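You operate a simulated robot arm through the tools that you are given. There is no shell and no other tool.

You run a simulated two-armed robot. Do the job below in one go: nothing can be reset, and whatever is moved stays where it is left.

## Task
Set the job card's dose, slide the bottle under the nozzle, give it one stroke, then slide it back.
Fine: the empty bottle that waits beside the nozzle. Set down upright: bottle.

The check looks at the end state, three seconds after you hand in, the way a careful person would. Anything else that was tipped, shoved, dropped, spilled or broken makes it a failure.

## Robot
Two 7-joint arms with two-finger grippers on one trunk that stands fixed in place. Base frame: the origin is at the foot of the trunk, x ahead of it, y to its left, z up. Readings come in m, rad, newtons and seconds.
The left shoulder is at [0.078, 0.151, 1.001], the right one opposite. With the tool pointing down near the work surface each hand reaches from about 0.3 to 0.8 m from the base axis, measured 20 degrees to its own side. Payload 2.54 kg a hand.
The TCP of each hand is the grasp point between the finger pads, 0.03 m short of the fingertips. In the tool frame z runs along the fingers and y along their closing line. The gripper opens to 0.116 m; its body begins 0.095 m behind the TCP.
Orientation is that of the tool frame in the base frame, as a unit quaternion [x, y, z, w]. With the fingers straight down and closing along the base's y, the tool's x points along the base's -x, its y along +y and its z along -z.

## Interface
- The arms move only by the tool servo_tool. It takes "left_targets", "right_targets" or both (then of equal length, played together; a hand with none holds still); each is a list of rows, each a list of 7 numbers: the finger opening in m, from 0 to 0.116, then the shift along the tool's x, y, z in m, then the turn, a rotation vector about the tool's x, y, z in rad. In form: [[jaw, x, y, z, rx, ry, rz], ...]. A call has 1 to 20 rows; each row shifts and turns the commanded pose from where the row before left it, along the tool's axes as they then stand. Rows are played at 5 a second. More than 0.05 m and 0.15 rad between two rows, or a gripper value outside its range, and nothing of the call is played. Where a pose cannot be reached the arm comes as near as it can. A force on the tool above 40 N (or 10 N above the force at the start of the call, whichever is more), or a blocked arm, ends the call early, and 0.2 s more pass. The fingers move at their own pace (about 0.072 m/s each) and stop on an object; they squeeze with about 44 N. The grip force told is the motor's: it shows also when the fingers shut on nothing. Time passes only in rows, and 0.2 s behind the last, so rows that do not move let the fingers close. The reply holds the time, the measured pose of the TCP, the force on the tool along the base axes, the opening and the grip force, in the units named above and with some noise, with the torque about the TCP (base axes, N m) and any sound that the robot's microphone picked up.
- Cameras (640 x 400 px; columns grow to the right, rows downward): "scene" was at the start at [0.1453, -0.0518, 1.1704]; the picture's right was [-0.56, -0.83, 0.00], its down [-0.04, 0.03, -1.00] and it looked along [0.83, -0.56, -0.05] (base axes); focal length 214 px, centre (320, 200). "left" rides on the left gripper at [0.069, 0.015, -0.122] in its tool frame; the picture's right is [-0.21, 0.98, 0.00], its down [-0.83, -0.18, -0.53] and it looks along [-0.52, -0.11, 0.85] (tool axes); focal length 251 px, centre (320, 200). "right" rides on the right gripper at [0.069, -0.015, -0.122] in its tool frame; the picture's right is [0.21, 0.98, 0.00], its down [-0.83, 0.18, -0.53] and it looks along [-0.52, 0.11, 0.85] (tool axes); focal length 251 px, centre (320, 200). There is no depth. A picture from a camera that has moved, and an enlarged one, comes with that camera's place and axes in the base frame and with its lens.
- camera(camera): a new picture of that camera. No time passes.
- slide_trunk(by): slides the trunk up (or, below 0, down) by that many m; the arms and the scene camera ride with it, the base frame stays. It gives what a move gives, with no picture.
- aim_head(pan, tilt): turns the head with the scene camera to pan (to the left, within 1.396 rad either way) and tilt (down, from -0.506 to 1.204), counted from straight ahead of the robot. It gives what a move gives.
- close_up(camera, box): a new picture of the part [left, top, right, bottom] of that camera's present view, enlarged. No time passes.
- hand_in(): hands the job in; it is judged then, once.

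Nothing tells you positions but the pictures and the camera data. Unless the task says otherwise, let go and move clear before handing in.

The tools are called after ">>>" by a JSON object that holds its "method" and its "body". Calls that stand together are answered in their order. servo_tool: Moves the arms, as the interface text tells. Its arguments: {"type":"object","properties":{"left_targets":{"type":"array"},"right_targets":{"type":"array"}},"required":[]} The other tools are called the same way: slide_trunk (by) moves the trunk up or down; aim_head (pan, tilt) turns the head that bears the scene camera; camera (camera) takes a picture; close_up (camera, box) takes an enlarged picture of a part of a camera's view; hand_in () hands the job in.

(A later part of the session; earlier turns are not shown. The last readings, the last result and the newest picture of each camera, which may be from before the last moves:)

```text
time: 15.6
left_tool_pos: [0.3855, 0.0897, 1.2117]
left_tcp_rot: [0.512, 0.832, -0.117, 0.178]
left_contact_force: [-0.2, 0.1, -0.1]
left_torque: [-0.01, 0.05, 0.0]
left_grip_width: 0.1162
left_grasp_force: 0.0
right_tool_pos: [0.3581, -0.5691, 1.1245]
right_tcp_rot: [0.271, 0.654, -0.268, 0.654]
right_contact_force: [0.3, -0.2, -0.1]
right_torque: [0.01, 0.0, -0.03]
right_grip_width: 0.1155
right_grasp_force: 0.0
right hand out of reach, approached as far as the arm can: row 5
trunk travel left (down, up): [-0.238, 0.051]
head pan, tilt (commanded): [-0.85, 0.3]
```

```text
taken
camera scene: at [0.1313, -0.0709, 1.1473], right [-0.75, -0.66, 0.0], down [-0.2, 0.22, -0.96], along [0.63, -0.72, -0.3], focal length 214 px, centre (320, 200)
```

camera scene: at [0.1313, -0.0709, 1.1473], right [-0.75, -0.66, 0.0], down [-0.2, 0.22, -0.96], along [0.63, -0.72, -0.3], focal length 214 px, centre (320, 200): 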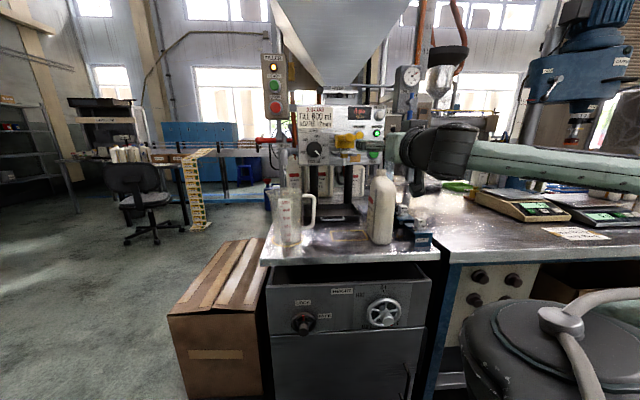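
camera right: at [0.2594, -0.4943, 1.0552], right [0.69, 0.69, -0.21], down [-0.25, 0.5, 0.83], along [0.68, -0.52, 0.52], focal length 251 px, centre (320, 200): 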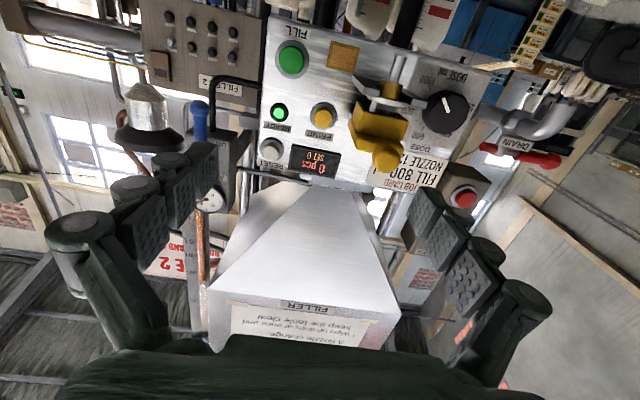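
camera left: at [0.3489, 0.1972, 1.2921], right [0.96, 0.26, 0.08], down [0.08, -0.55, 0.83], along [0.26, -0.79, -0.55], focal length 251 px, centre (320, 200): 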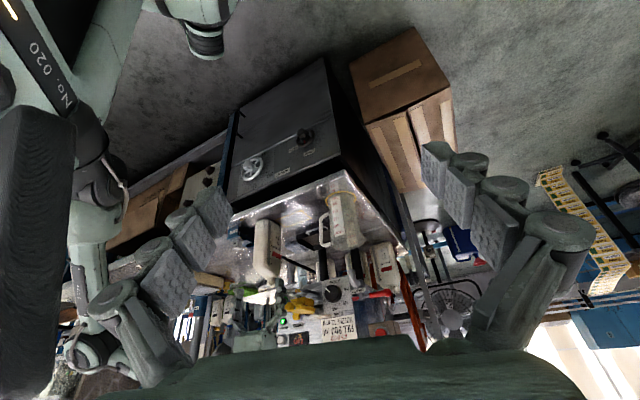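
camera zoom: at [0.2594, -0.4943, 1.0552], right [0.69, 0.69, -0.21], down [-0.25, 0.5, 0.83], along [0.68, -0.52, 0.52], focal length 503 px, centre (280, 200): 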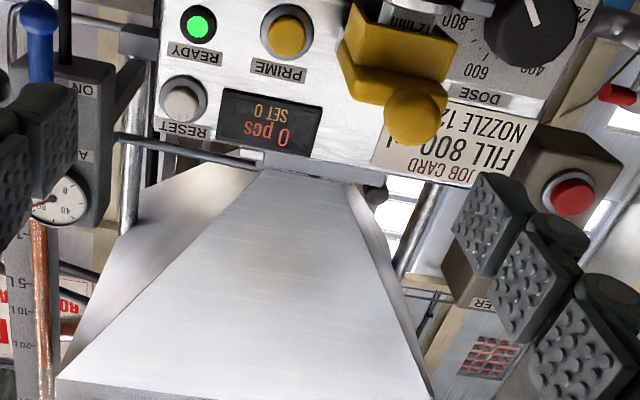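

Measurements agree: the knob centre is near [0.633, -0.611, 1.0965] and the panel face at depth ≈0.905–0.915. I'll bring the hand in front of the knob while staying clear in depth, and roll it so the fingers sit at about 1 and 7 o'clock.

>>> {"method": "servo_tool", "body": {"right_targets": [[0.116, 0.006, 0.041, 0, 0, 0, 0], [0.1, 0.006, 0.041, 0, 0, 0, 0], [0.09, 0.006, 0.041, 0, 0, 0, 0], [0.08, 0.006, 0.04, 0, 0, 0, 0], [0.08, 0, 0, 0, 0, 0, -0.15], [0.08, 0, 0, 0, 0, 0, -0.15], [0.08, 0, 0, 0, 0, 0, -0.15], [0.08, 0, 0, 0, 0, 0, -0.15], [0.08, 0, 0, 0, 0, 0, -0.15], [0.08, 0, 0, 0, 0, 0, -0.15], [0.08, 0, 0, 0, 0, 0, -0.147], [0.08, 0, 0, 0, 0, 0, 0]]}}

>>> {"method": "camera", "body": {"camera": "right"}}

>>> {"method": "camera", "body": {"camera": "scene"}}

>>> {"method": "camera", "body": {"camera": "left"}}

```text
time: 18.2
left_tool_pos: [0.3843, 0.0882, 1.2102]
left_tcp_rot: [0.512, 0.832, -0.117, 0.178]
left_contact_force: [0.1, 0.4, -0.2]
left_torque: [0.01, 0.0, 0.0]
left_grip_width: 0.116
left_grasp_force: 0.0
right_tool_pos: [0.4774, -0.4596, 1.1045]
right_tcp_rot: [-0.093, 0.702, -0.559, 0.431]
right_contact_force: [-0.2, 0.2, -0.7]
right_torque: [-0.01, 0.02, 0.03]
right_grip_width: 0.0803
right_grasp_force: 0.1
right hand out of reach, approached as far as the arm can: row 1
trunk travel left (down, up): [-0.238, 0.051]
head pan, tilt (commanded): [-0.85, 0.3]
```

```text
taken
camera right: at [0.3424, -0.4216, 1.0829], right [0.21, 0.22, -0.95], down [0.19, 0.95, 0.26], along [0.96, -0.24, 0.16], focal length 251 px, centre (320, 200)
```

right: 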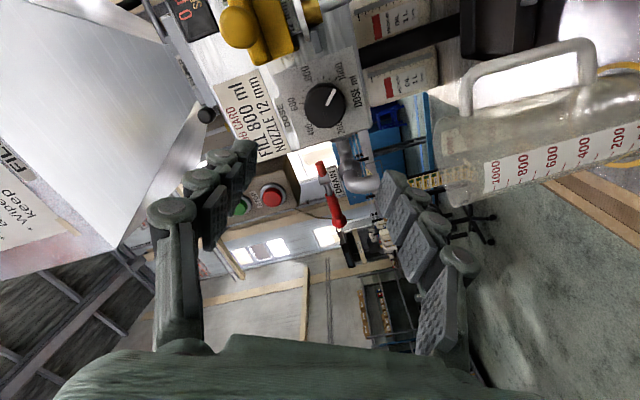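

```text
taken
camera scene: at [0.1313, -0.071, 1.1473], right [-0.75, -0.66, 0.0], down [-0.2, 0.22, -0.96], along [0.63, -0.72, -0.3], focal length 214 px, centre (320, 200)
```

scene: 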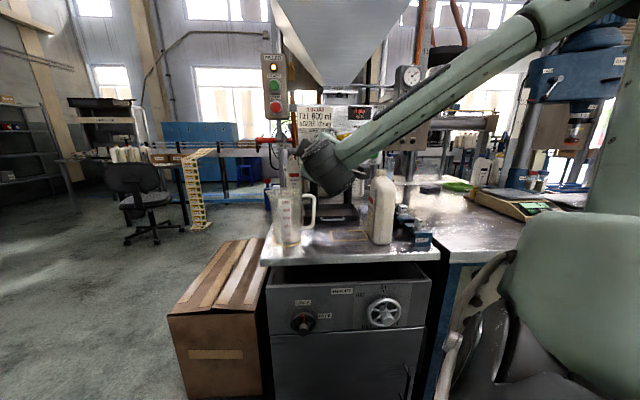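

```text
taken
camera left: at [0.3489, 0.1971, 1.2921], right [0.96, 0.26, 0.08], down [0.08, -0.55, 0.83], along [0.26, -0.79, -0.55], focal length 251 px, centre (320, 200)
```

left: 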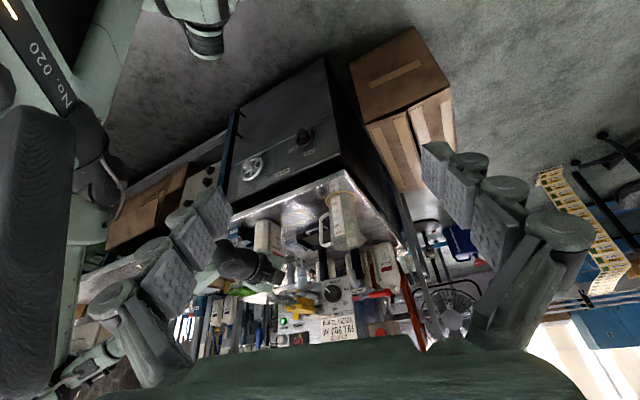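

The hand is aligned with the knob axis to within a centimetre. The yellow valve handle sticks out well in front of the panel, so I'll check how bulky the wrist is on that side before going in.

>>> {"method": "close_up", "body": {"camera": "scene", "box": [270, 100, 400, 200]}}

>>> {"method": "close_up", "body": {"camera": "left", "box": [200, 220, 360, 320]}}

>>> {"method": "close_up", "body": {"camera": "right", "box": [200, 0, 440, 200]}}

```text
4.00 times, centred on (335, 150) of scene
camera zoom: at [0.1313, -0.071, 1.1473], right [-0.75, -0.66, 0.0], down [-0.2, 0.22, -0.96], along [0.63, -0.72, -0.3], focal length 858 px, centre (260, 400)
```

zoom: 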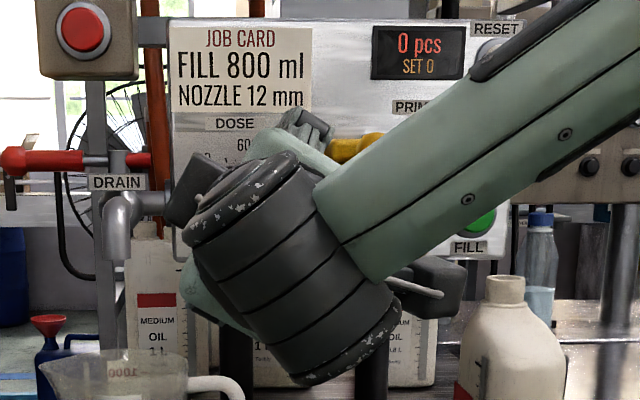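

```text
4.00 times, centred on (280, 270) of left
camera zoom: at [0.3489, 0.1971, 1.2921], right [0.96, 0.26, 0.08], down [0.08, -0.55, 0.83], along [0.26, -0.79, -0.55], focal length 1006 px, centre (480, -80)
```

zoom: 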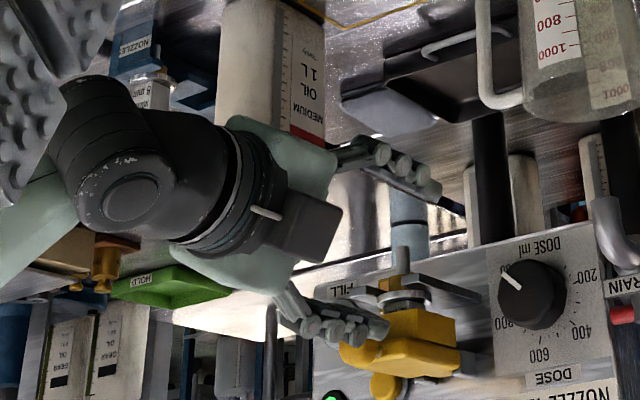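

```text
2.00 times, centred on (320, 100) of right
camera zoom: at [0.3424, -0.4216, 1.0829], right [0.21, 0.22, -0.95], down [0.19, 0.95, 0.26], along [0.96, -0.24, 0.16], focal length 503 px, centre (320, 400)
```

zoom: 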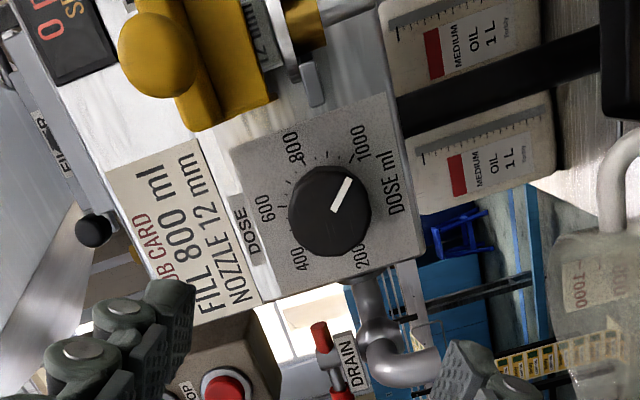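

There are camera boxes on both sides of the wrist, and the valve handle reaches about as far forward as they would. So I'll turn the knob in two 30° bites that keep the box clear of the handle. First I'll approach to just short of the knob.

>>> {"method": "servo_tool", "body": {"right_targets": [[0.08, 0.0043, 0.0074, 0, 0, 0, 0], [0.08, 0, 0, 0.045, 0, 0, 0], [0.08, 0, 0, 0.045, 0, 0, 0], [0.08, 0, 0, 0.045, 0, 0, 0], [0.08, 0, 0, 0, 0, 0, 0]]}}

>>> {"method": "camera", "body": {"camera": "right"}}

>>> {"method": "close_up", "body": {"camera": "left", "box": [200, 220, 400, 345]}}

>>> {"method": "close_up", "body": {"camera": "scene", "box": [270, 100, 400, 200]}}

```text
time: 19.4
left_tool_pos: [0.3853, 0.0884, 1.2111]
left_tcp_rot: [0.512, 0.832, -0.116, 0.179]
left_contact_force: [0.4, -0.3, 0.3]
left_torque: [0.0, -0.01, -0.04]
left_grip_width: 0.1159
left_grasp_force: 0.1
right_tool_pos: [0.5724, -0.5555, 1.0957]
right_tcp_rot: [-0.091, 0.702, -0.559, 0.432]
right_contact_force: [-0.5, 1.3, 0.2]
right_torque: [0.01, 0.07, 0.02]
right_grip_width: 0.08
right_grasp_force: 0.0
trunk travel left (down, up): [-0.238, 0.051]
head pan, tilt (commanded): [-0.85, 0.3]
```

```text
taken
camera right: at [0.4372, -0.5175, 1.0746], right [0.21, 0.22, -0.95], down [0.19, 0.95, 0.26], along [0.96, -0.24, 0.16], focal length 251 px, centre (320, 200)
```

right: 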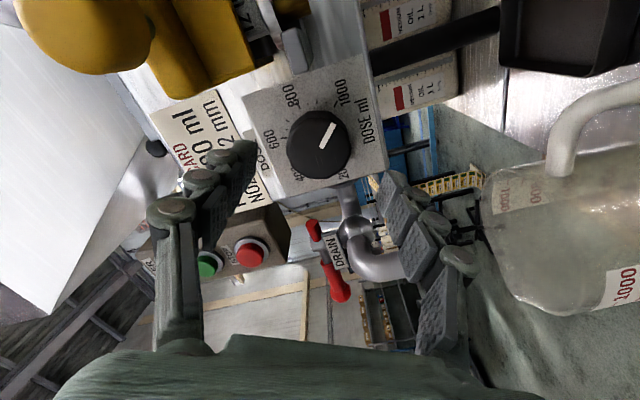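

```text
3.20 times, centred on (300, 282) of left
camera zoom: at [0.3488, 0.1972, 1.2921], right [0.96, 0.26, 0.08], down [0.08, -0.55, 0.83], along [0.26, -0.79, -0.55], focal length 805 px, centre (384, -64)
```

zoom: 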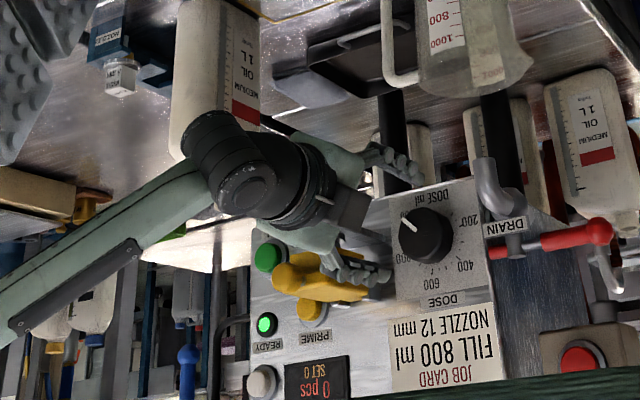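

```text
4.00 times, centred on (335, 150) of scene
camera zoom: at [0.1313, -0.071, 1.1473], right [-0.75, -0.66, 0.0], down [-0.2, 0.22, -0.96], along [0.63, -0.72, -0.3], focal length 858 px, centre (260, 400)
```

zoom: 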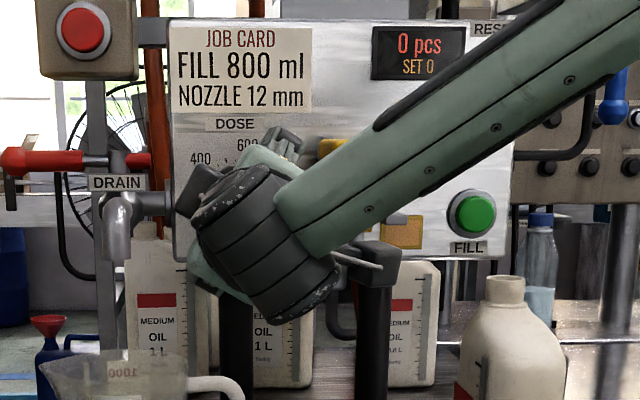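

The knob is centred between the fingers. I'll advance slowly until the tips are just short of the panel.

>>> {"method": "servo_tool", "body": {"right_targets": [[0.08, 0, 0, 0.025, 0, 0, 0], [0.08, 0, 0, 0.02, 0, 0, 0], [0.08, 0, 0, 0.01, 0, 0, 0], [0.08, 0, 0, 0.007, 0, 0, 0], [0.08, 0, 0, 0, 0, 0, 0]]}}

>>> {"method": "camera", "body": {"camera": "right"}}

>>> {"method": "close_up", "body": {"camera": "left", "box": [250, 240, 370, 330]}}

>>> {"method": "close_up", "body": {"camera": "scene", "box": [290, 110, 390, 190]}}

```text
time: 20.6
left_tool_pos: [0.3844, 0.0879, 1.2108]
left_tcp_rot: [0.512, 0.832, -0.116, 0.178]
left_contact_force: [-0.4, -0.5, 0.1]
left_torque: [0.02, -0.03, -0.01]
left_grip_width: 0.1161
left_grasp_force: 0.1
right_tool_pos: [0.6173, -0.5981, 1.0953]
right_tcp_rot: [-0.092, 0.701, -0.559, 0.432]
right_contact_force: [0.7, 0.3, -0.2]
right_torque: [0.02, 0.0, 0.0]
right_grip_width: 0.0797
right_grasp_force: 0.0
trunk travel left (down, up): [-0.238, 0.051]
head pan, tilt (commanded): [-0.85, 0.3]
```

```text
taken
camera right: at [0.4818, -0.5602, 1.0742], right [0.22, 0.22, -0.95], down [0.19, 0.95, 0.26], along [0.96, -0.24, 0.16], focal length 251 px, centre (320, 200)
```

right: 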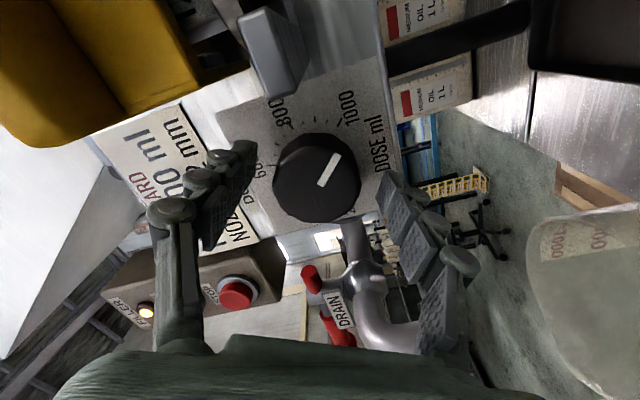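

```text
4.44 times, centred on (310, 285) of left
camera zoom: at [0.3489, 0.1972, 1.2921], right [0.96, 0.26, 0.08], down [0.08, -0.55, 0.83], along [0.26, -0.79, -0.55], focal length 1118 px, centre (364, -178)
```

zoom: 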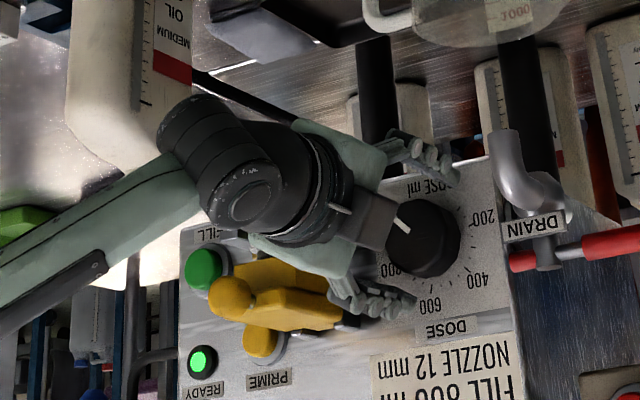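

```text
5.00 times, centred on (340, 150) of scene
camera zoom: at [0.1313, -0.071, 1.1473], right [-0.75, -0.66, 0.0], down [-0.2, 0.22, -0.96], along [0.63, -0.72, -0.3], focal length 1072 px, centre (220, 450)
```

zoom: 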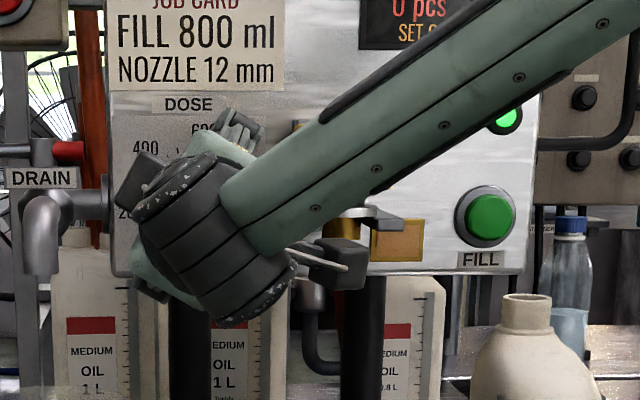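

The fingers straddle the knob, centred to about 2 mm. I'll close on it and check the grip before turning.

>>> {"method": "servo_tool", "body": {"right_targets": [[0.06, 0, 0, 0, 0, 0, 0], [0.04, 0, 0, 0, 0, 0, 0], [0.04, 0, 0, 0, 0, 0, 0], [0.04, 0, 0, 0, 0, 0, 0]]}}

>>> {"method": "close_up", "body": {"camera": "right", "box": [200, 80, 440, 280]}}

```text
time: 21.6
left_tool_pos: [0.3845, 0.0882, 1.2104]
left_tcp_rot: [0.513, 0.832, -0.116, 0.179]
left_contact_force: [0.5, 0.5, 0.5]
left_torque: [0.01, 0.02, 0.01]
left_grip_width: 0.1157
left_grasp_force: 0.1
right_tool_pos: [0.6164, -0.5984, 1.0972]
right_tcp_rot: [-0.091, 0.701, -0.561, 0.432]
right_contact_force: [0.9, -3.3, 4.4]
right_torque: [-0.07, -0.07, -0.33]
right_grip_width: 0.0509
right_grasp_force: 44.9
trunk travel left (down, up): [-0.238, 0.051]
head pan, tilt (commanded): [-0.85, 0.3]
```

```text
2.00 times, centred on (320, 180) of right
camera zoom: at [0.4812, -0.5604, 1.0751], right [0.22, 0.22, -0.95], down [0.19, 0.95, 0.26], along [0.96, -0.24, 0.16], focal length 503 px, centre (320, 240)
```

zoom: 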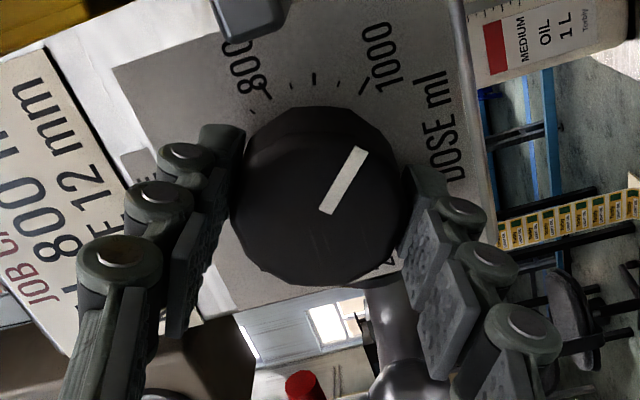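

The knob is held at 0.051 m width. I'll turn it counter-clockwise by about 18° for the first bite.

>>> {"method": "servo_tool", "body": {"right_targets": [[0.04, 0, 0, 0, 0, 0, -0.08], [0.04, 0, 0, 0, 0, 0, -0.08], [0.04, 0, 0, 0, 0, 0, -0.08], [0.04, 0, 0, 0, 0, 0, -0.075], [0.04, 0, 0, 0, 0, 0, 0]]}}

>>> {"method": "close_up", "body": {"camera": "right", "box": [200, 80, 440, 280]}}

>>> {"method": "camera", "body": {"camera": "right"}}

>>> {"method": "close_up", "body": {"camera": "left", "box": [250, 240, 370, 330]}}

```text
time: 22.8
left_tool_pos: [0.3836, 0.0876, 1.2102]
left_tcp_rot: [0.513, 0.832, -0.117, 0.178]
left_contact_force: [0.3, -0.4, -0.1]
left_torque: [0.0, -0.01, -0.01]
left_grip_width: 0.1158
left_grasp_force: 0.2
right_tool_pos: [0.6163, -0.5983, 1.0986]
right_tcp_rot: [-0.199, 0.677, -0.623, 0.338]
right_contact_force: [-0.5, -7.6, 9.9]
right_torque: [0.03, 0.01, 0.32]
right_grip_width: 0.051
right_grasp_force: 45.4
trunk travel left (down, up): [-0.238, 0.051]
head pan, tilt (commanded): [-0.85, 0.3]
```

```text
2.00 times, centred on (320, 180) of right
camera zoom: at [0.4786, -0.5629, 1.0975], right [0.0, 0.0, -1.0], down [0.22, 0.98, 0.0], along [0.98, -0.22, 0.0], focal length 503 px, centre (320, 240)
```

zoom: 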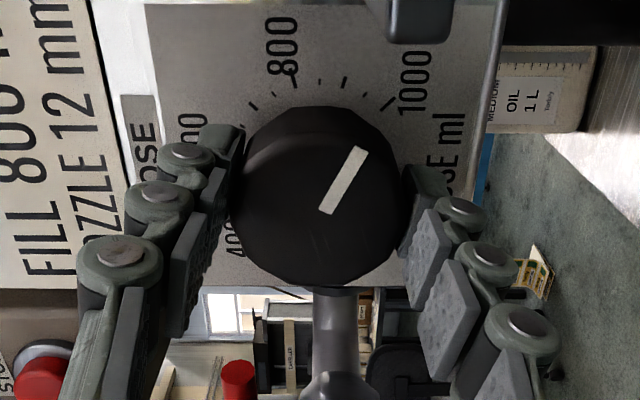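

```text
taken
camera right: at [0.4786, -0.5629, 1.0975], right [0.0, 0.0, -1.0], down [0.22, 0.98, 0.0], along [0.98, -0.22, 0.0], focal length 251 px, centre (320, 200)
```

right: 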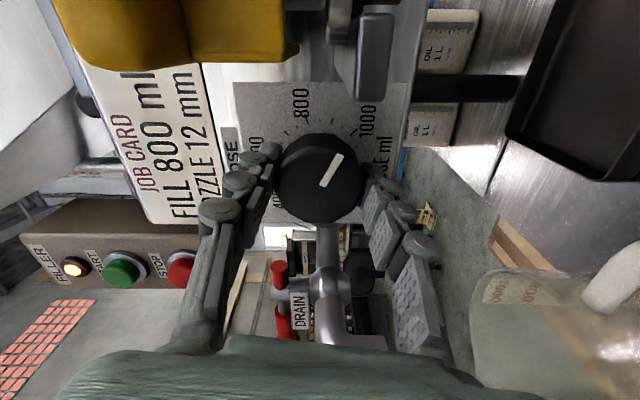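

```text
4.44 times, centred on (310, 285) of left
camera zoom: at [0.3478, 0.1971, 1.2926], right [0.96, 0.26, 0.08], down [0.08, -0.55, 0.83], along [0.26, -0.79, -0.55], focal length 1118 px, centre (364, -178)
```

zoom: 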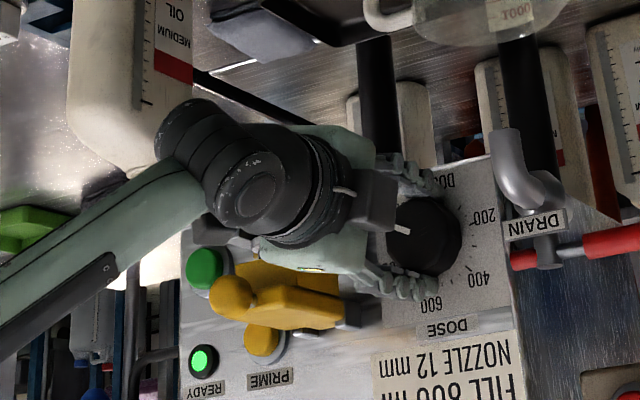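

The knob followed the hand without slipping. I'll release, roll back and take the second bite of about 21°.

>>> {"method": "servo_tool", "body": {"right_targets": [[0.075, 0, 0, 0, 0, 0, 0], [0.075, -0.0005, -0.0024, 0, 0, 0, 0], [0.075, 0, 0, 0, 0, 0, 0.123], [0.075, 0, 0, 0, 0, 0, 0.123], [0.075, 0, 0, 0, 0, 0, 0.124], [0.06, 0, 0, 0, 0, 0, 0], [0.04, 0, 0, 0, 0, 0, 0], [0.04, 0, 0, 0, 0, 0, 0], [0.04, 0, 0, 0, 0, 0, 0]]}}

>>> {"method": "close_up", "body": {"camera": "right", "box": [200, 80, 440, 280]}}

```text
time: 24.8
left_tool_pos: [0.3858, 0.0892, 1.2104]
left_tcp_rot: [0.512, 0.832, -0.117, 0.179]
left_contact_force: [0.0, 0.0, -0.1]
left_torque: [-0.01, -0.01, -0.02]
left_grip_width: 0.1157
left_grasp_force: 0.0
right_tool_pos: [0.6169, -0.5979, 1.0975]
right_tcp_rot: [-0.074, 0.704, -0.547, 0.447]
right_contact_force: [-1.2, 3.9, -2.1]
right_torque: [0.02, -0.01, 0.19]
right_grip_width: 0.051
right_grasp_force: 45.0
trunk travel left (down, up): [-0.238, 0.051]
head pan, tilt (commanded): [-0.85, 0.3]
```

```text
2.00 times, centred on (320, 180) of right
camera zoom: at [0.4827, -0.5591, 1.0726], right [0.25, 0.25, -0.93], down [0.18, 0.94, 0.3], along [0.95, -0.24, 0.19], focal length 503 px, centre (320, 240)
```

zoom: 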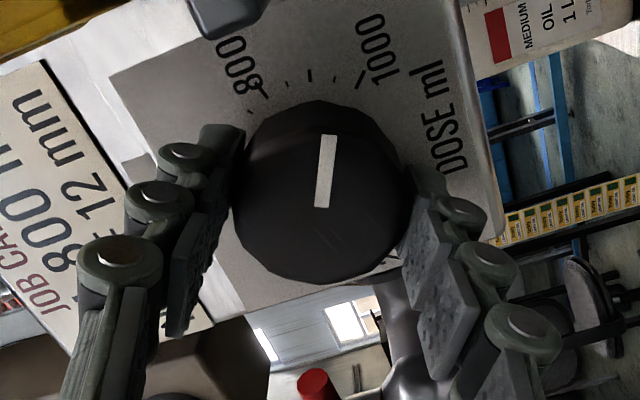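

The pointer now reads about 19° past 1000 toward 800, and about 42° remain. I'll take the second bite, then regrip.

>>> {"method": "servo_tool", "body": {"right_targets": [[0.04, 0, 0, 0, 0, 0, -0.09], [0.04, 0, 0, 0, 0, 0, -0.09], [0.04, 0, 0, 0, 0, 0, -0.09], [0.04, 0, 0, 0, 0, 0, -0.096], [0.04, 0, 0, 0, 0, 0, 0], [0.075, 0, 0, 0, 0, 0, 0], [0.075, 0, 0, 0, 0, 0, 0], [0.075, 0, 0, 0, 0, 0, 0.123], [0.075, 0, 0, 0, 0, 0, 0.123], [0.075, 0, 0, 0, 0, 0, 0.12], [0.075, 0, 0, 0, 0, 0, 0]]}}

>>> {"method": "close_up", "body": {"camera": "right", "box": [200, 80, 440, 280]}}

```text
time: 27.2
left_tool_pos: [0.3853, 0.0894, 1.2097]
left_tcp_rot: [0.513, 0.832, -0.116, 0.178]
left_contact_force: [-0.3, 0.4, 0.5]
left_torque: [0.01, 0.01, 0.0]
left_grip_width: 0.116
left_grasp_force: 0.1
right_tool_pos: [0.6169, -0.598, 1.0985]
right_tcp_rot: [-0.07, 0.703, -0.548, 0.448]
right_contact_force: [0.2, -0.8, 0.4]
right_torque: [-0.03, 0.01, 0.03]
right_grip_width: 0.0751
right_grasp_force: 0.1
trunk travel left (down, up): [-0.238, 0.051]
head pan, tilt (commanded): [-0.85, 0.3]
```

```text
2.00 times, centred on (320, 180) of right
camera zoom: at [0.4827, -0.5596, 1.0725], right [0.25, 0.26, -0.93], down [0.18, 0.94, 0.3], along [0.95, -0.24, 0.19], focal length 503 px, centre (320, 240)
```

zoom: 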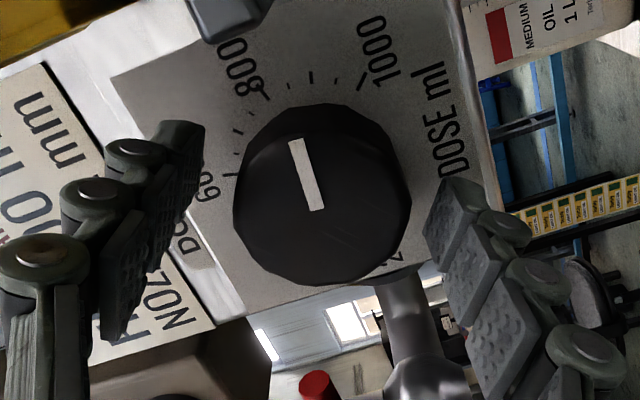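

About 21° remain by my reading of the ticks. I'll grip again and take the last bite.

>>> {"method": "servo_tool", "body": {"right_targets": [[0.06, 0, 0, 0, 0, 0, 0], [0.04, 0, 0, 0, 0, 0, 0], [0.04, 0, 0, 0, 0, 0, 0], [0.04, 0, 0, 0, 0, 0, 0], [0.04, 0, 0, 0, 0, 0, -0.09], [0.04, 0, 0, 0, 0, 0, -0.09], [0.04, 0, 0, 0, 0, 0, -0.09], [0.04, 0, 0, 0, 0, 0, -0.096], [0.04, 0, 0, 0, 0, 0, 0], [0.075, 0, 0, 0, 0, 0, 0], [0.075, 0, 0, 0, 0, 0, 0], [0.075, 0, 0, 0, 0, 0, 0]]}}

>>> {"method": "close_up", "body": {"camera": "right", "box": [200, 80, 440, 280]}}

```text
time: 29.8
left_tool_pos: [0.385, 0.0897, 1.2106]
left_tcp_rot: [0.513, 0.832, -0.117, 0.178]
left_contact_force: [-0.1, 0.6, 0.2]
left_torque: [0.0, -0.03, -0.01]
left_grip_width: 0.116
left_grasp_force: 0.1
right_tool_pos: [0.6172, -0.5985, 1.0987]
right_tcp_rot: [-0.199, 0.678, -0.62, 0.34]
right_contact_force: [1.1, -0.3, -1.1]
right_torque: [-0.01, -0.01, 0.0]
right_grip_width: 0.0751
right_grasp_force: 0.1
trunk travel left (down, up): [-0.238, 0.051]
head pan, tilt (commanded): [-0.85, 0.3]
```

```text
2.00 times, centred on (320, 180) of right
camera zoom: at [0.4797, -0.5631, 1.0983], right [0.0, 0.0, -1.0], down [0.22, 0.98, 0.0], along [0.98, -0.22, 0.0], focal length 503 px, centre (320, 240)
```

zoom: 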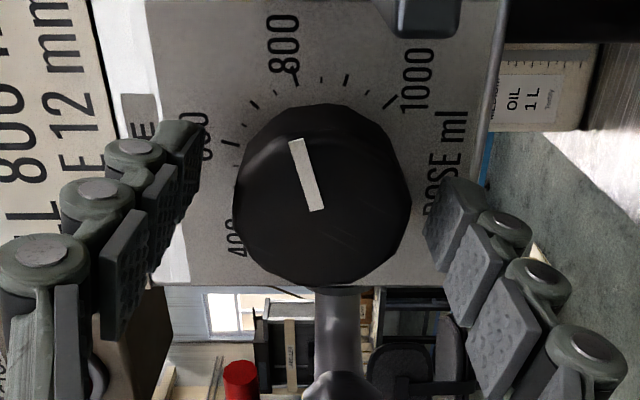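

The pointer now looks within a few degrees of 800. I'll back straight out and read the dial properly from several cameras.

>>> {"method": "servo_tool", "body": {"right_targets": [[0.08, 0, 0, -0.02, 0, 0, 0], [0.08, 0, 0, -0.035, 0, 0, 0], [0.08, 0, 0, -0.04, 0, 0, 0], [0.08, 0, 0, -0.04, 0, 0, 0], [0.08, 0, 0, -0.03, 0, 0, 0], [0.08, 0, 0, 0, 0, 0, 0]]}}

>>> {"method": "close_up", "body": {"camera": "right", "box": [260, 60, 380, 160]}}

>>> {"method": "close_up", "body": {"camera": "left", "box": [300, 260, 370, 320]}}

>>> {"method": "close_up", "body": {"camera": "scene", "box": [290, 120, 350, 170]}}

```text
time: 31.2
left_tool_pos: [0.3854, 0.09, 1.2105]
left_tcp_rot: [0.513, 0.832, -0.116, 0.178]
left_contact_force: [-0.4, -0.5, 0.0]
left_torque: [0.01, -0.01, 0.01]
left_grip_width: 0.1159
left_grasp_force: 0.0
right_tool_pos: [0.5008, -0.4807, 1.0986]
right_tcp_rot: [-0.2, 0.678, -0.62, 0.341]
right_contact_force: [0.1, -0.2, -0.6]
right_torque: [0.0, 0.01, -0.04]
right_grip_width: 0.08
right_grasp_force: 0.1
trunk travel left (down, up): [-0.238, 0.051]
head pan, tilt (commanded): [-0.85, 0.3]
```

```text
4.00 times, centred on (320, 110) of right
camera zoom: at [0.3627, -0.4453, 1.0988], right [0.0, 0.0, -1.0], down [0.22, 0.98, 0.0], along [0.98, -0.22, 0.0], focal length 1006 px, centre (320, 560)
```

zoom: 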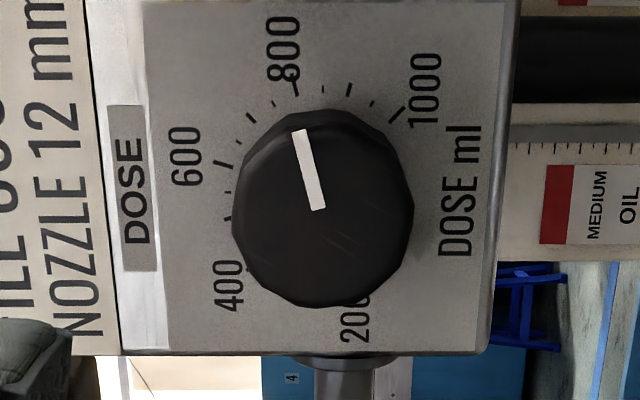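

```text
6.67 times, centred on (335, 290) of left
camera zoom: at [0.3489, 0.1972, 1.2921], right [0.96, 0.26, 0.08], down [0.08, -0.55, 0.83], along [0.26, -0.79, -0.55], focal length 1676 px, centre (220, -400)
```

zoom: 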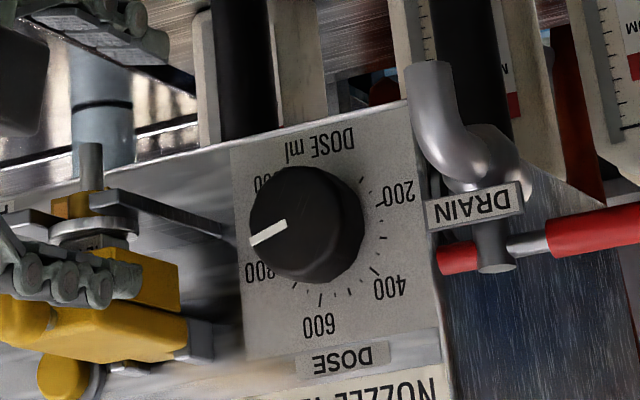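

```text
8.00 times, centred on (320, 145) of scene
camera zoom: at [0.1313, -0.071, 1.1473], right [-0.75, -0.66, 0.0], down [-0.2, 0.22, -0.96], along [0.63, -0.72, -0.3], focal length 1716 px, centre (320, 640)
```

zoom: 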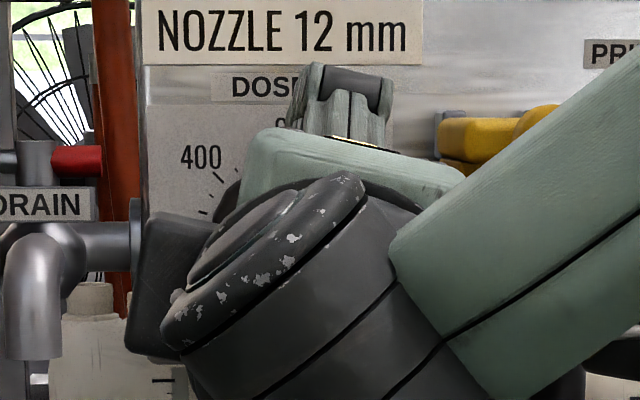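

The dial reads −26.0° for the pointer against −26.7° for the 800 tick, so it is set to 800 within a few ml. Next I'll roll the hand level and bring it in front of the bottle at mid-body height.

>>> {"method": "servo_tool", "body": {"right_targets": [[0.095, 0, 0, -0.007, 0, 0, 0.136], [0.095, 0, 0, -0.007, 0, 0, 0.136], [0.095, 0, 0, 0, 0, 0, 0.136], [0.095, 0, 0, 0, 0, 0, 0.136], [0.095, 0, 0, 0, 0, 0, 0.136], [0.095, 0, 0, 0, 0, 0, 0.136], [0.095, 0, 0, 0, 0, 0, 0.136], [0.095, 0, 0, 0, 0, 0, 0.136], [0.095, 0, 0, 0, 0, 0, 0.136], [0.095, 0, 0, 0, 0, 0, 0.137], [0.095, 0, 0, 0, 0, 0, 0]]}}

>>> {"method": "camera", "body": {"camera": "right"}}

>>> {"method": "camera", "body": {"camera": "scene"}}

```text
time: 33.6
left_tool_pos: [0.3849, 0.089, 1.2102]
left_tcp_rot: [0.512, 0.832, -0.116, 0.178]
left_contact_force: [-0.1, 1.0, -0.5]
left_torque: [-0.01, -0.01, 0.03]
left_grip_width: 0.1161
left_grasp_force: 0.0
right_tool_pos: [0.4896, -0.4712, 1.098]
right_tcp_rot: [0.272, 0.653, -0.267, 0.655]
right_contact_force: [0.1, 0.5, 0.0]
right_torque: [-0.03, -0.03, 0.01]
right_grip_width: 0.0948
right_grasp_force: 0.1
trunk travel left (down, up): [-0.238, 0.051]
head pan, tilt (commanded): [-0.85, 0.3]
```

```text
taken
camera right: at [0.3922, -0.3965, 1.0295], right [0.69, 0.69, -0.21], down [-0.25, 0.5, 0.83], along [0.68, -0.52, 0.52], focal length 251 px, centre (320, 200)
```

right: 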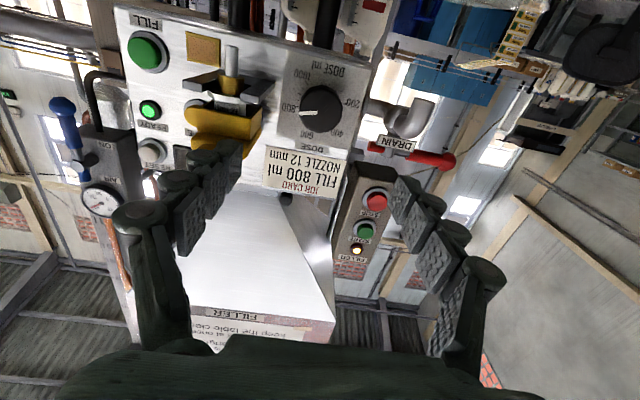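

```text
taken
camera scene: at [0.1313, -0.071, 1.1473], right [-0.75, -0.66, 0.0], down [-0.2, 0.22, -0.96], along [0.63, -0.72, -0.3], focal length 214 px, centre (320, 200)
```

scene: 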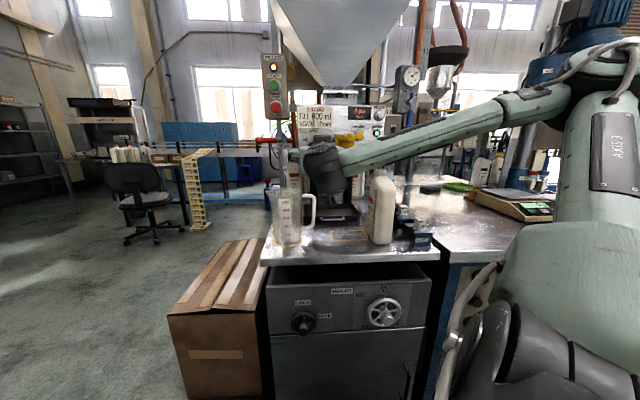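

The hand is level. I'll move right and down to the front of the bottle, keeping the fingertips short of it.

>>> {"method": "servo_tool", "body": {"right_targets": [[0.1, 0.01, -0.04, 0, 0, 0, 0], [0.1, 0.015, -0.04, 0, 0, 0, 0], [0.1, 0.025, -0.036, 0, 0, 0, 0], [0.1, 0.03, -0.035, 0, 0, 0, 0], [0.1, 0.035, -0.03, 0, 0, 0, 0], [0.1, 0.035, -0.025, 0, 0, 0, 0], [0.1, 0.038, -0.015, 0, 0, 0, 0], [0.1, 0, 0, 0, 0, 0, 0]]}}

>>> {"method": "camera", "body": {"camera": "right"}}

>>> {"method": "camera", "body": {"camera": "scene"}}

>>> {"method": "close_up", "body": {"camera": "left", "box": [200, 200, 360, 320]}}

```text
time: 35.4
left_tool_pos: [0.3849, 0.0898, 1.2099]
left_tcp_rot: [0.512, 0.832, -0.116, 0.178]
left_contact_force: [0.0, -0.5, 0.0]
left_torque: [0.02, 0.01, 0.04]
left_grip_width: 0.116
left_grasp_force: 0.1
right_tool_pos: [0.4025, -0.5691, 1.0561]
right_tcp_rot: [0.271, 0.659, -0.265, 0.65]
right_contact_force: [0.0, -0.7, -0.4]
right_torque: [0.02, 0.0, -0.02]
right_grip_width: 0.1001
right_grasp_force: 0.1
right hand out of reach, approached as far as the arm can: row 3, 4, 5, 6, 7
trunk travel left (down, up): [-0.238, 0.051]
head pan, tilt (commanded): [-0.85, 0.3]
```

```text
taken
camera right: at [0.3026, -0.4935, 0.9893], right [0.68, 0.7, -0.21], down [-0.25, 0.49, 0.84], along [0.69, -0.52, 0.51], focal length 251 px, centre (320, 200)
```

right: 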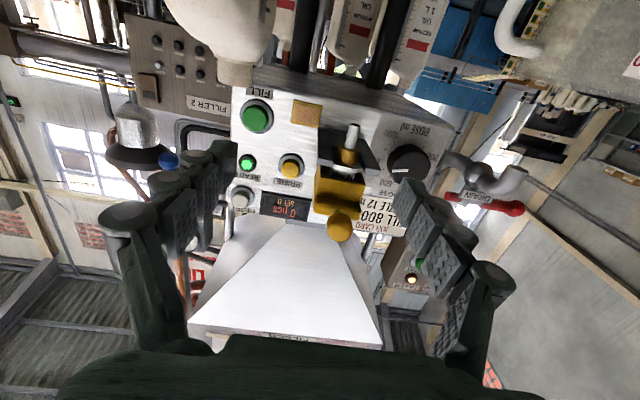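

```text
taken
camera scene: at [0.1314, -0.071, 1.1473], right [-0.75, -0.66, 0.0], down [-0.2, 0.22, -0.96], along [0.63, -0.72, -0.3], focal length 214 px, centre (320, 200)
```

scene: 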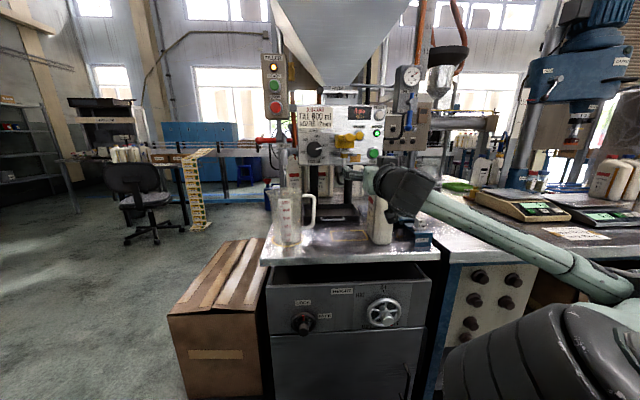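

```text
3.33 times, centred on (280, 260) of left
camera zoom: at [0.3489, 0.1973, 1.2921], right [0.96, 0.26, 0.08], down [0.08, -0.55, 0.83], along [0.26, -0.79, -0.55], focal length 838 px, centre (453, 0)
```

zoom: 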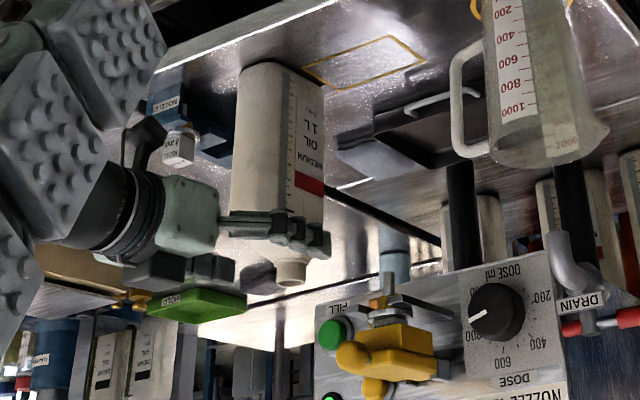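

That pose is too close to the shoulder; the hand stopped short at a free spot and nothing was touched. Instead I'll go forward above the bottle, with the fingers either side of its neck, and then descend.

>>> {"method": "servo_tool", "body": {"right_targets": [[0.1, -0.019, 0, 0.0, 0.008, -0.015, 0], [0.1, 0, -0.03, 0.03, 0, 0, 0], [0.1, 0, -0.03, 0.034, 0, 0, 0], [0.1, 0, -0.03, 0.038, 0, 0, 0], [0.1, 0, 0, 0, 0, 0, 0]]}}

>>> {"method": "camera", "body": {"camera": "right"}}

>>> {"method": "camera", "body": {"camera": "scene"}}

>>> {"method": "close_up", "body": {"camera": "left", "box": [200, 200, 360, 320]}}

```text
time: 36.6
left_tool_pos: [0.3851, 0.089, 1.2102]
left_tcp_rot: [0.512, 0.832, -0.116, 0.178]
left_contact_force: [0.2, -1.5, -0.1]
left_torque: [-0.01, -0.03, 0.0]
left_grip_width: 0.116
left_grasp_force: 0.0
right_tool_pos: [0.4088, -0.7043, 1.0769]
right_tcp_rot: [0.273, 0.647, -0.273, 0.658]
right_contact_force: [0.0, 0.4, 0.6]
right_torque: [0.02, -0.04, 0.01]
right_grip_width: 0.1001
right_grasp_force: 0.1
trunk travel left (down, up): [-0.238, 0.051]
head pan, tilt (commanded): [-0.85, 0.3]
```

```text
taken
camera right: at [0.3108, -0.6307, 1.0062], right [0.7, 0.69, -0.21], down [-0.26, 0.51, 0.82], along [0.67, -0.52, 0.53], focal length 251 px, centre (320, 200)
```

right: 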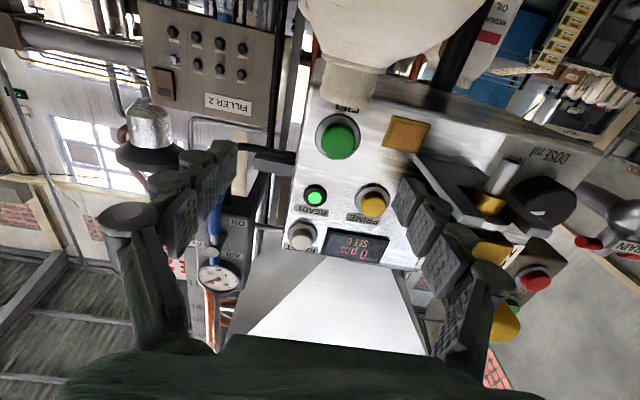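

```text
taken
camera scene: at [0.1313, -0.0711, 1.1473], right [-0.75, -0.66, 0.0], down [-0.2, 0.22, -0.96], along [0.63, -0.72, -0.3], focal length 214 px, centre (320, 200)
```

scene: 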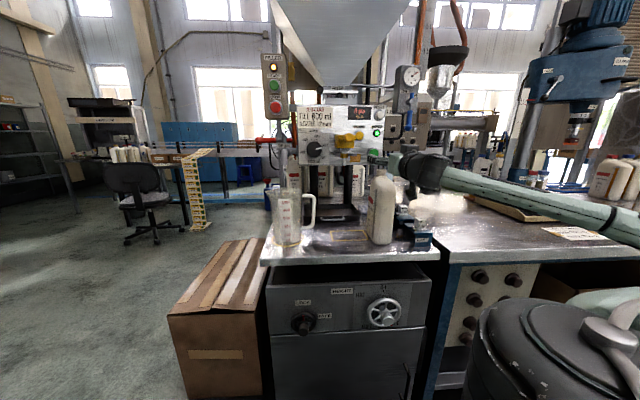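

```text
3.33 times, centred on (280, 260) of left
camera zoom: at [0.3489, 0.197, 1.2921], right [0.96, 0.26, 0.08], down [0.08, -0.55, 0.83], along [0.26, -0.79, -0.55], focal length 838 px, centre (453, 0)
```

zoom: 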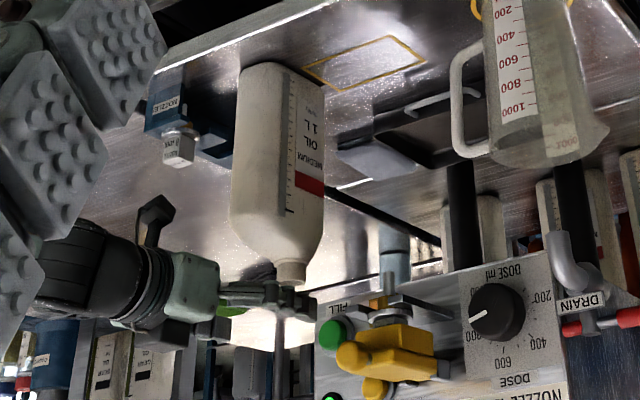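

The fingers are above the bottle, straddling the neck. I'll descend straight down to mid-body height, watching for contact.

>>> {"method": "servo_tool", "body": {"right_targets": [[0.1, 0.03, 0.002, 0, 0, 0.014, 0], [0.1, 0.04, 0, 0, 0, 0, 0], [0.1, 0.04, 0, 0, 0, 0, 0], [0.1, 0.03, 0, 0, 0, 0, 0], [0.1, 0.022, 0, 0, 0, 0, 0], [0.1, 0, 0, 0, 0, 0, 0]]}}

>>> {"method": "camera", "body": {"camera": "right"}}

>>> {"method": "camera", "body": {"camera": "scene"}}

>>> {"method": "close_up", "body": {"camera": "left", "box": [200, 200, 360, 320]}}

```text
time: 38.0
left_tool_pos: [0.3845, 0.089, 1.2105]
left_tcp_rot: [0.512, 0.832, -0.116, 0.178]
left_contact_force: [0.5, -0.4, -0.2]
left_torque: [0.06, 0.02, 0.0]
left_grip_width: 0.1161
left_grasp_force: 0.1
right_tool_pos: [0.4027, -0.722, 0.93]
right_tcp_rot: [0.273, 0.654, -0.267, 0.653]
right_contact_force: [-0.9, 0.2, 0.0]
right_torque: [0.02, -0.03, -0.01]
right_grip_width: 0.1004
right_grasp_force: 0.7
right hand out of reach, approached as far as the arm can: row 4, 5
trunk travel left (down, up): [-0.238, 0.051]
head pan, tilt (commanded): [-0.85, 0.3]
```

```text
taken
camera right: at [0.3045, -0.6451, 0.8612], right [0.69, 0.69, -0.21], down [-0.25, 0.5, 0.83], along [0.68, -0.52, 0.52], focal length 251 px, centre (320, 200)
```

right: 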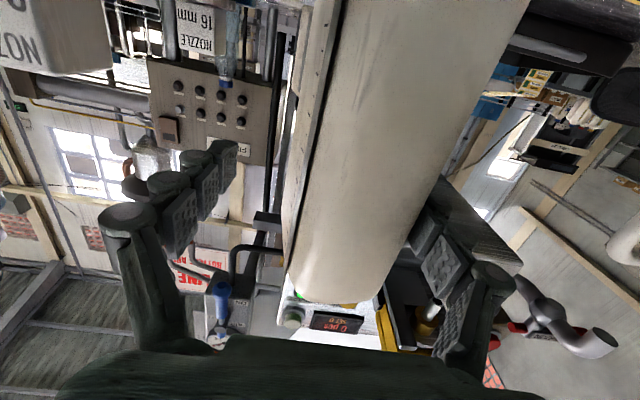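

```text
taken
camera scene: at [0.1312, -0.0711, 1.1473], right [-0.75, -0.66, 0.0], down [-0.2, 0.22, -0.96], along [0.63, -0.72, -0.3], focal length 214 px, centre (320, 200)
```

scene: 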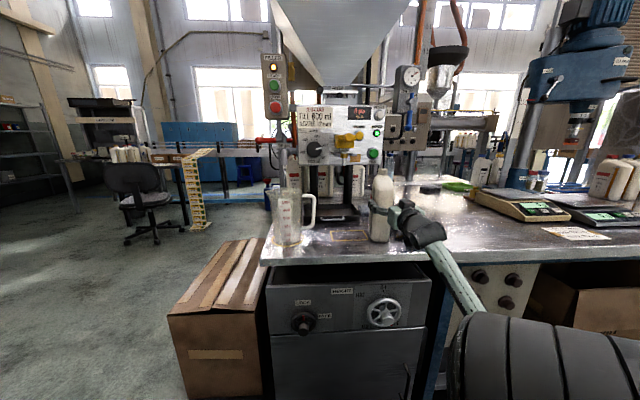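

```text
3.33 times, centred on (280, 260) of left
camera zoom: at [0.3487, 0.1971, 1.2922], right [0.96, 0.26, 0.08], down [0.08, -0.55, 0.83], along [0.26, -0.79, -0.55], focal length 838 px, centre (453, 0)
```

zoom: 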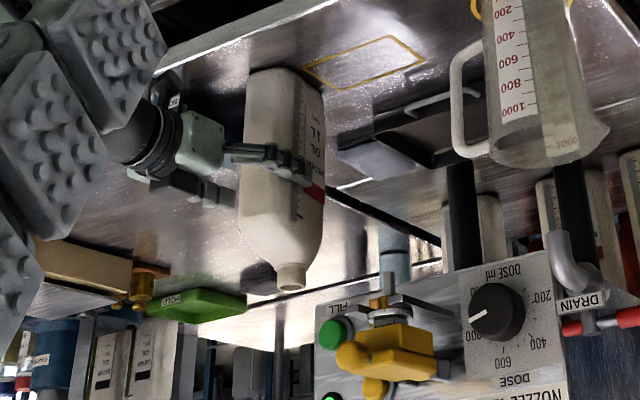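

The arm drifted about 17 mm right as it hit its reach limit, so the left finger is now close to the bottle. I'll check whether the bottle has been nudged, using the same view as before.

>>> {"method": "close_up", "body": {"camera": "left", "box": [230, 205, 330, 305]}}

>>> {"method": "close_up", "body": {"camera": "scene", "box": [350, 160, 450, 260]}}

>>> {"method": "close_up", "body": {"camera": "right", "box": [200, 100, 520, 340]}}

```text
4.00 times, centred on (280, 255) of left
camera zoom: at [0.3487, 0.1971, 1.2922], right [0.96, 0.26, 0.08], down [0.08, -0.55, 0.83], along [0.26, -0.79, -0.55], focal length 1006 px, centre (480, -20)
```

zoom: 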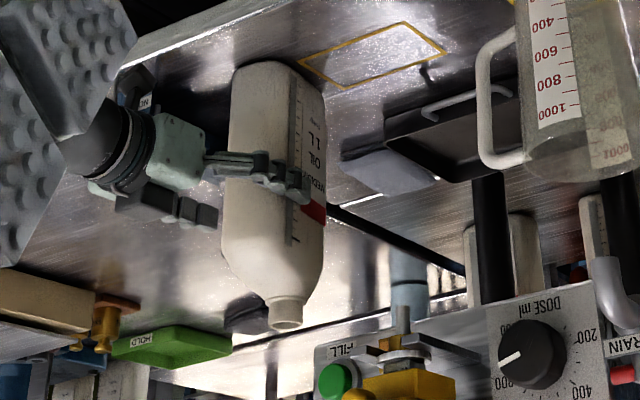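

```text
4.00 times, centred on (400, 210) of scene
camera zoom: at [0.1312, -0.0711, 1.1473], right [-0.75, -0.66, 0.0], down [-0.2, 0.22, -0.96], along [0.63, -0.72, -0.3], focal length 858 px, centre (0, 160)
```

zoom: 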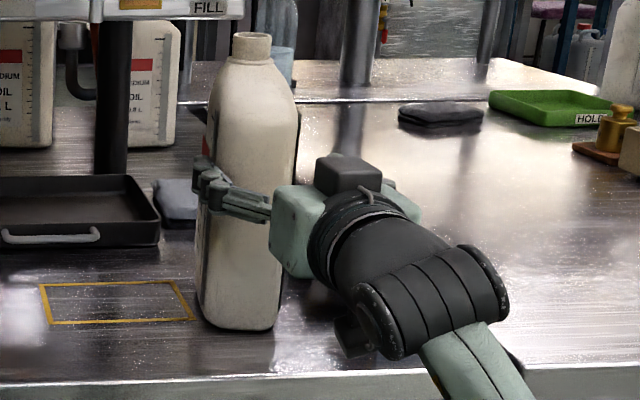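

```text
1.67 times, centred on (360, 220) of right
camera zoom: at [0.3045, -0.6451, 0.8612], right [0.69, 0.69, -0.21], down [-0.25, 0.5, 0.83], along [0.68, -0.52, 0.52], focal length 419 px, centre (253, 167)
```

zoom: 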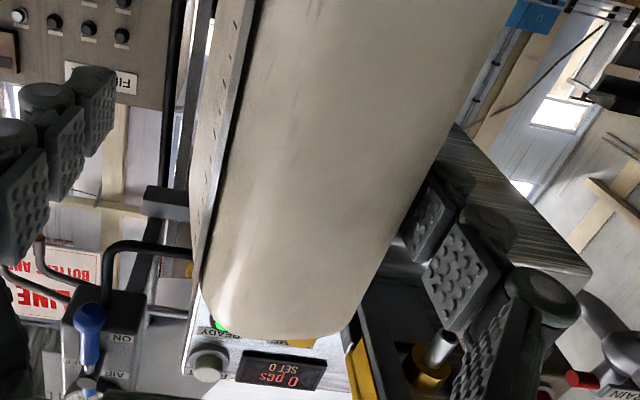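

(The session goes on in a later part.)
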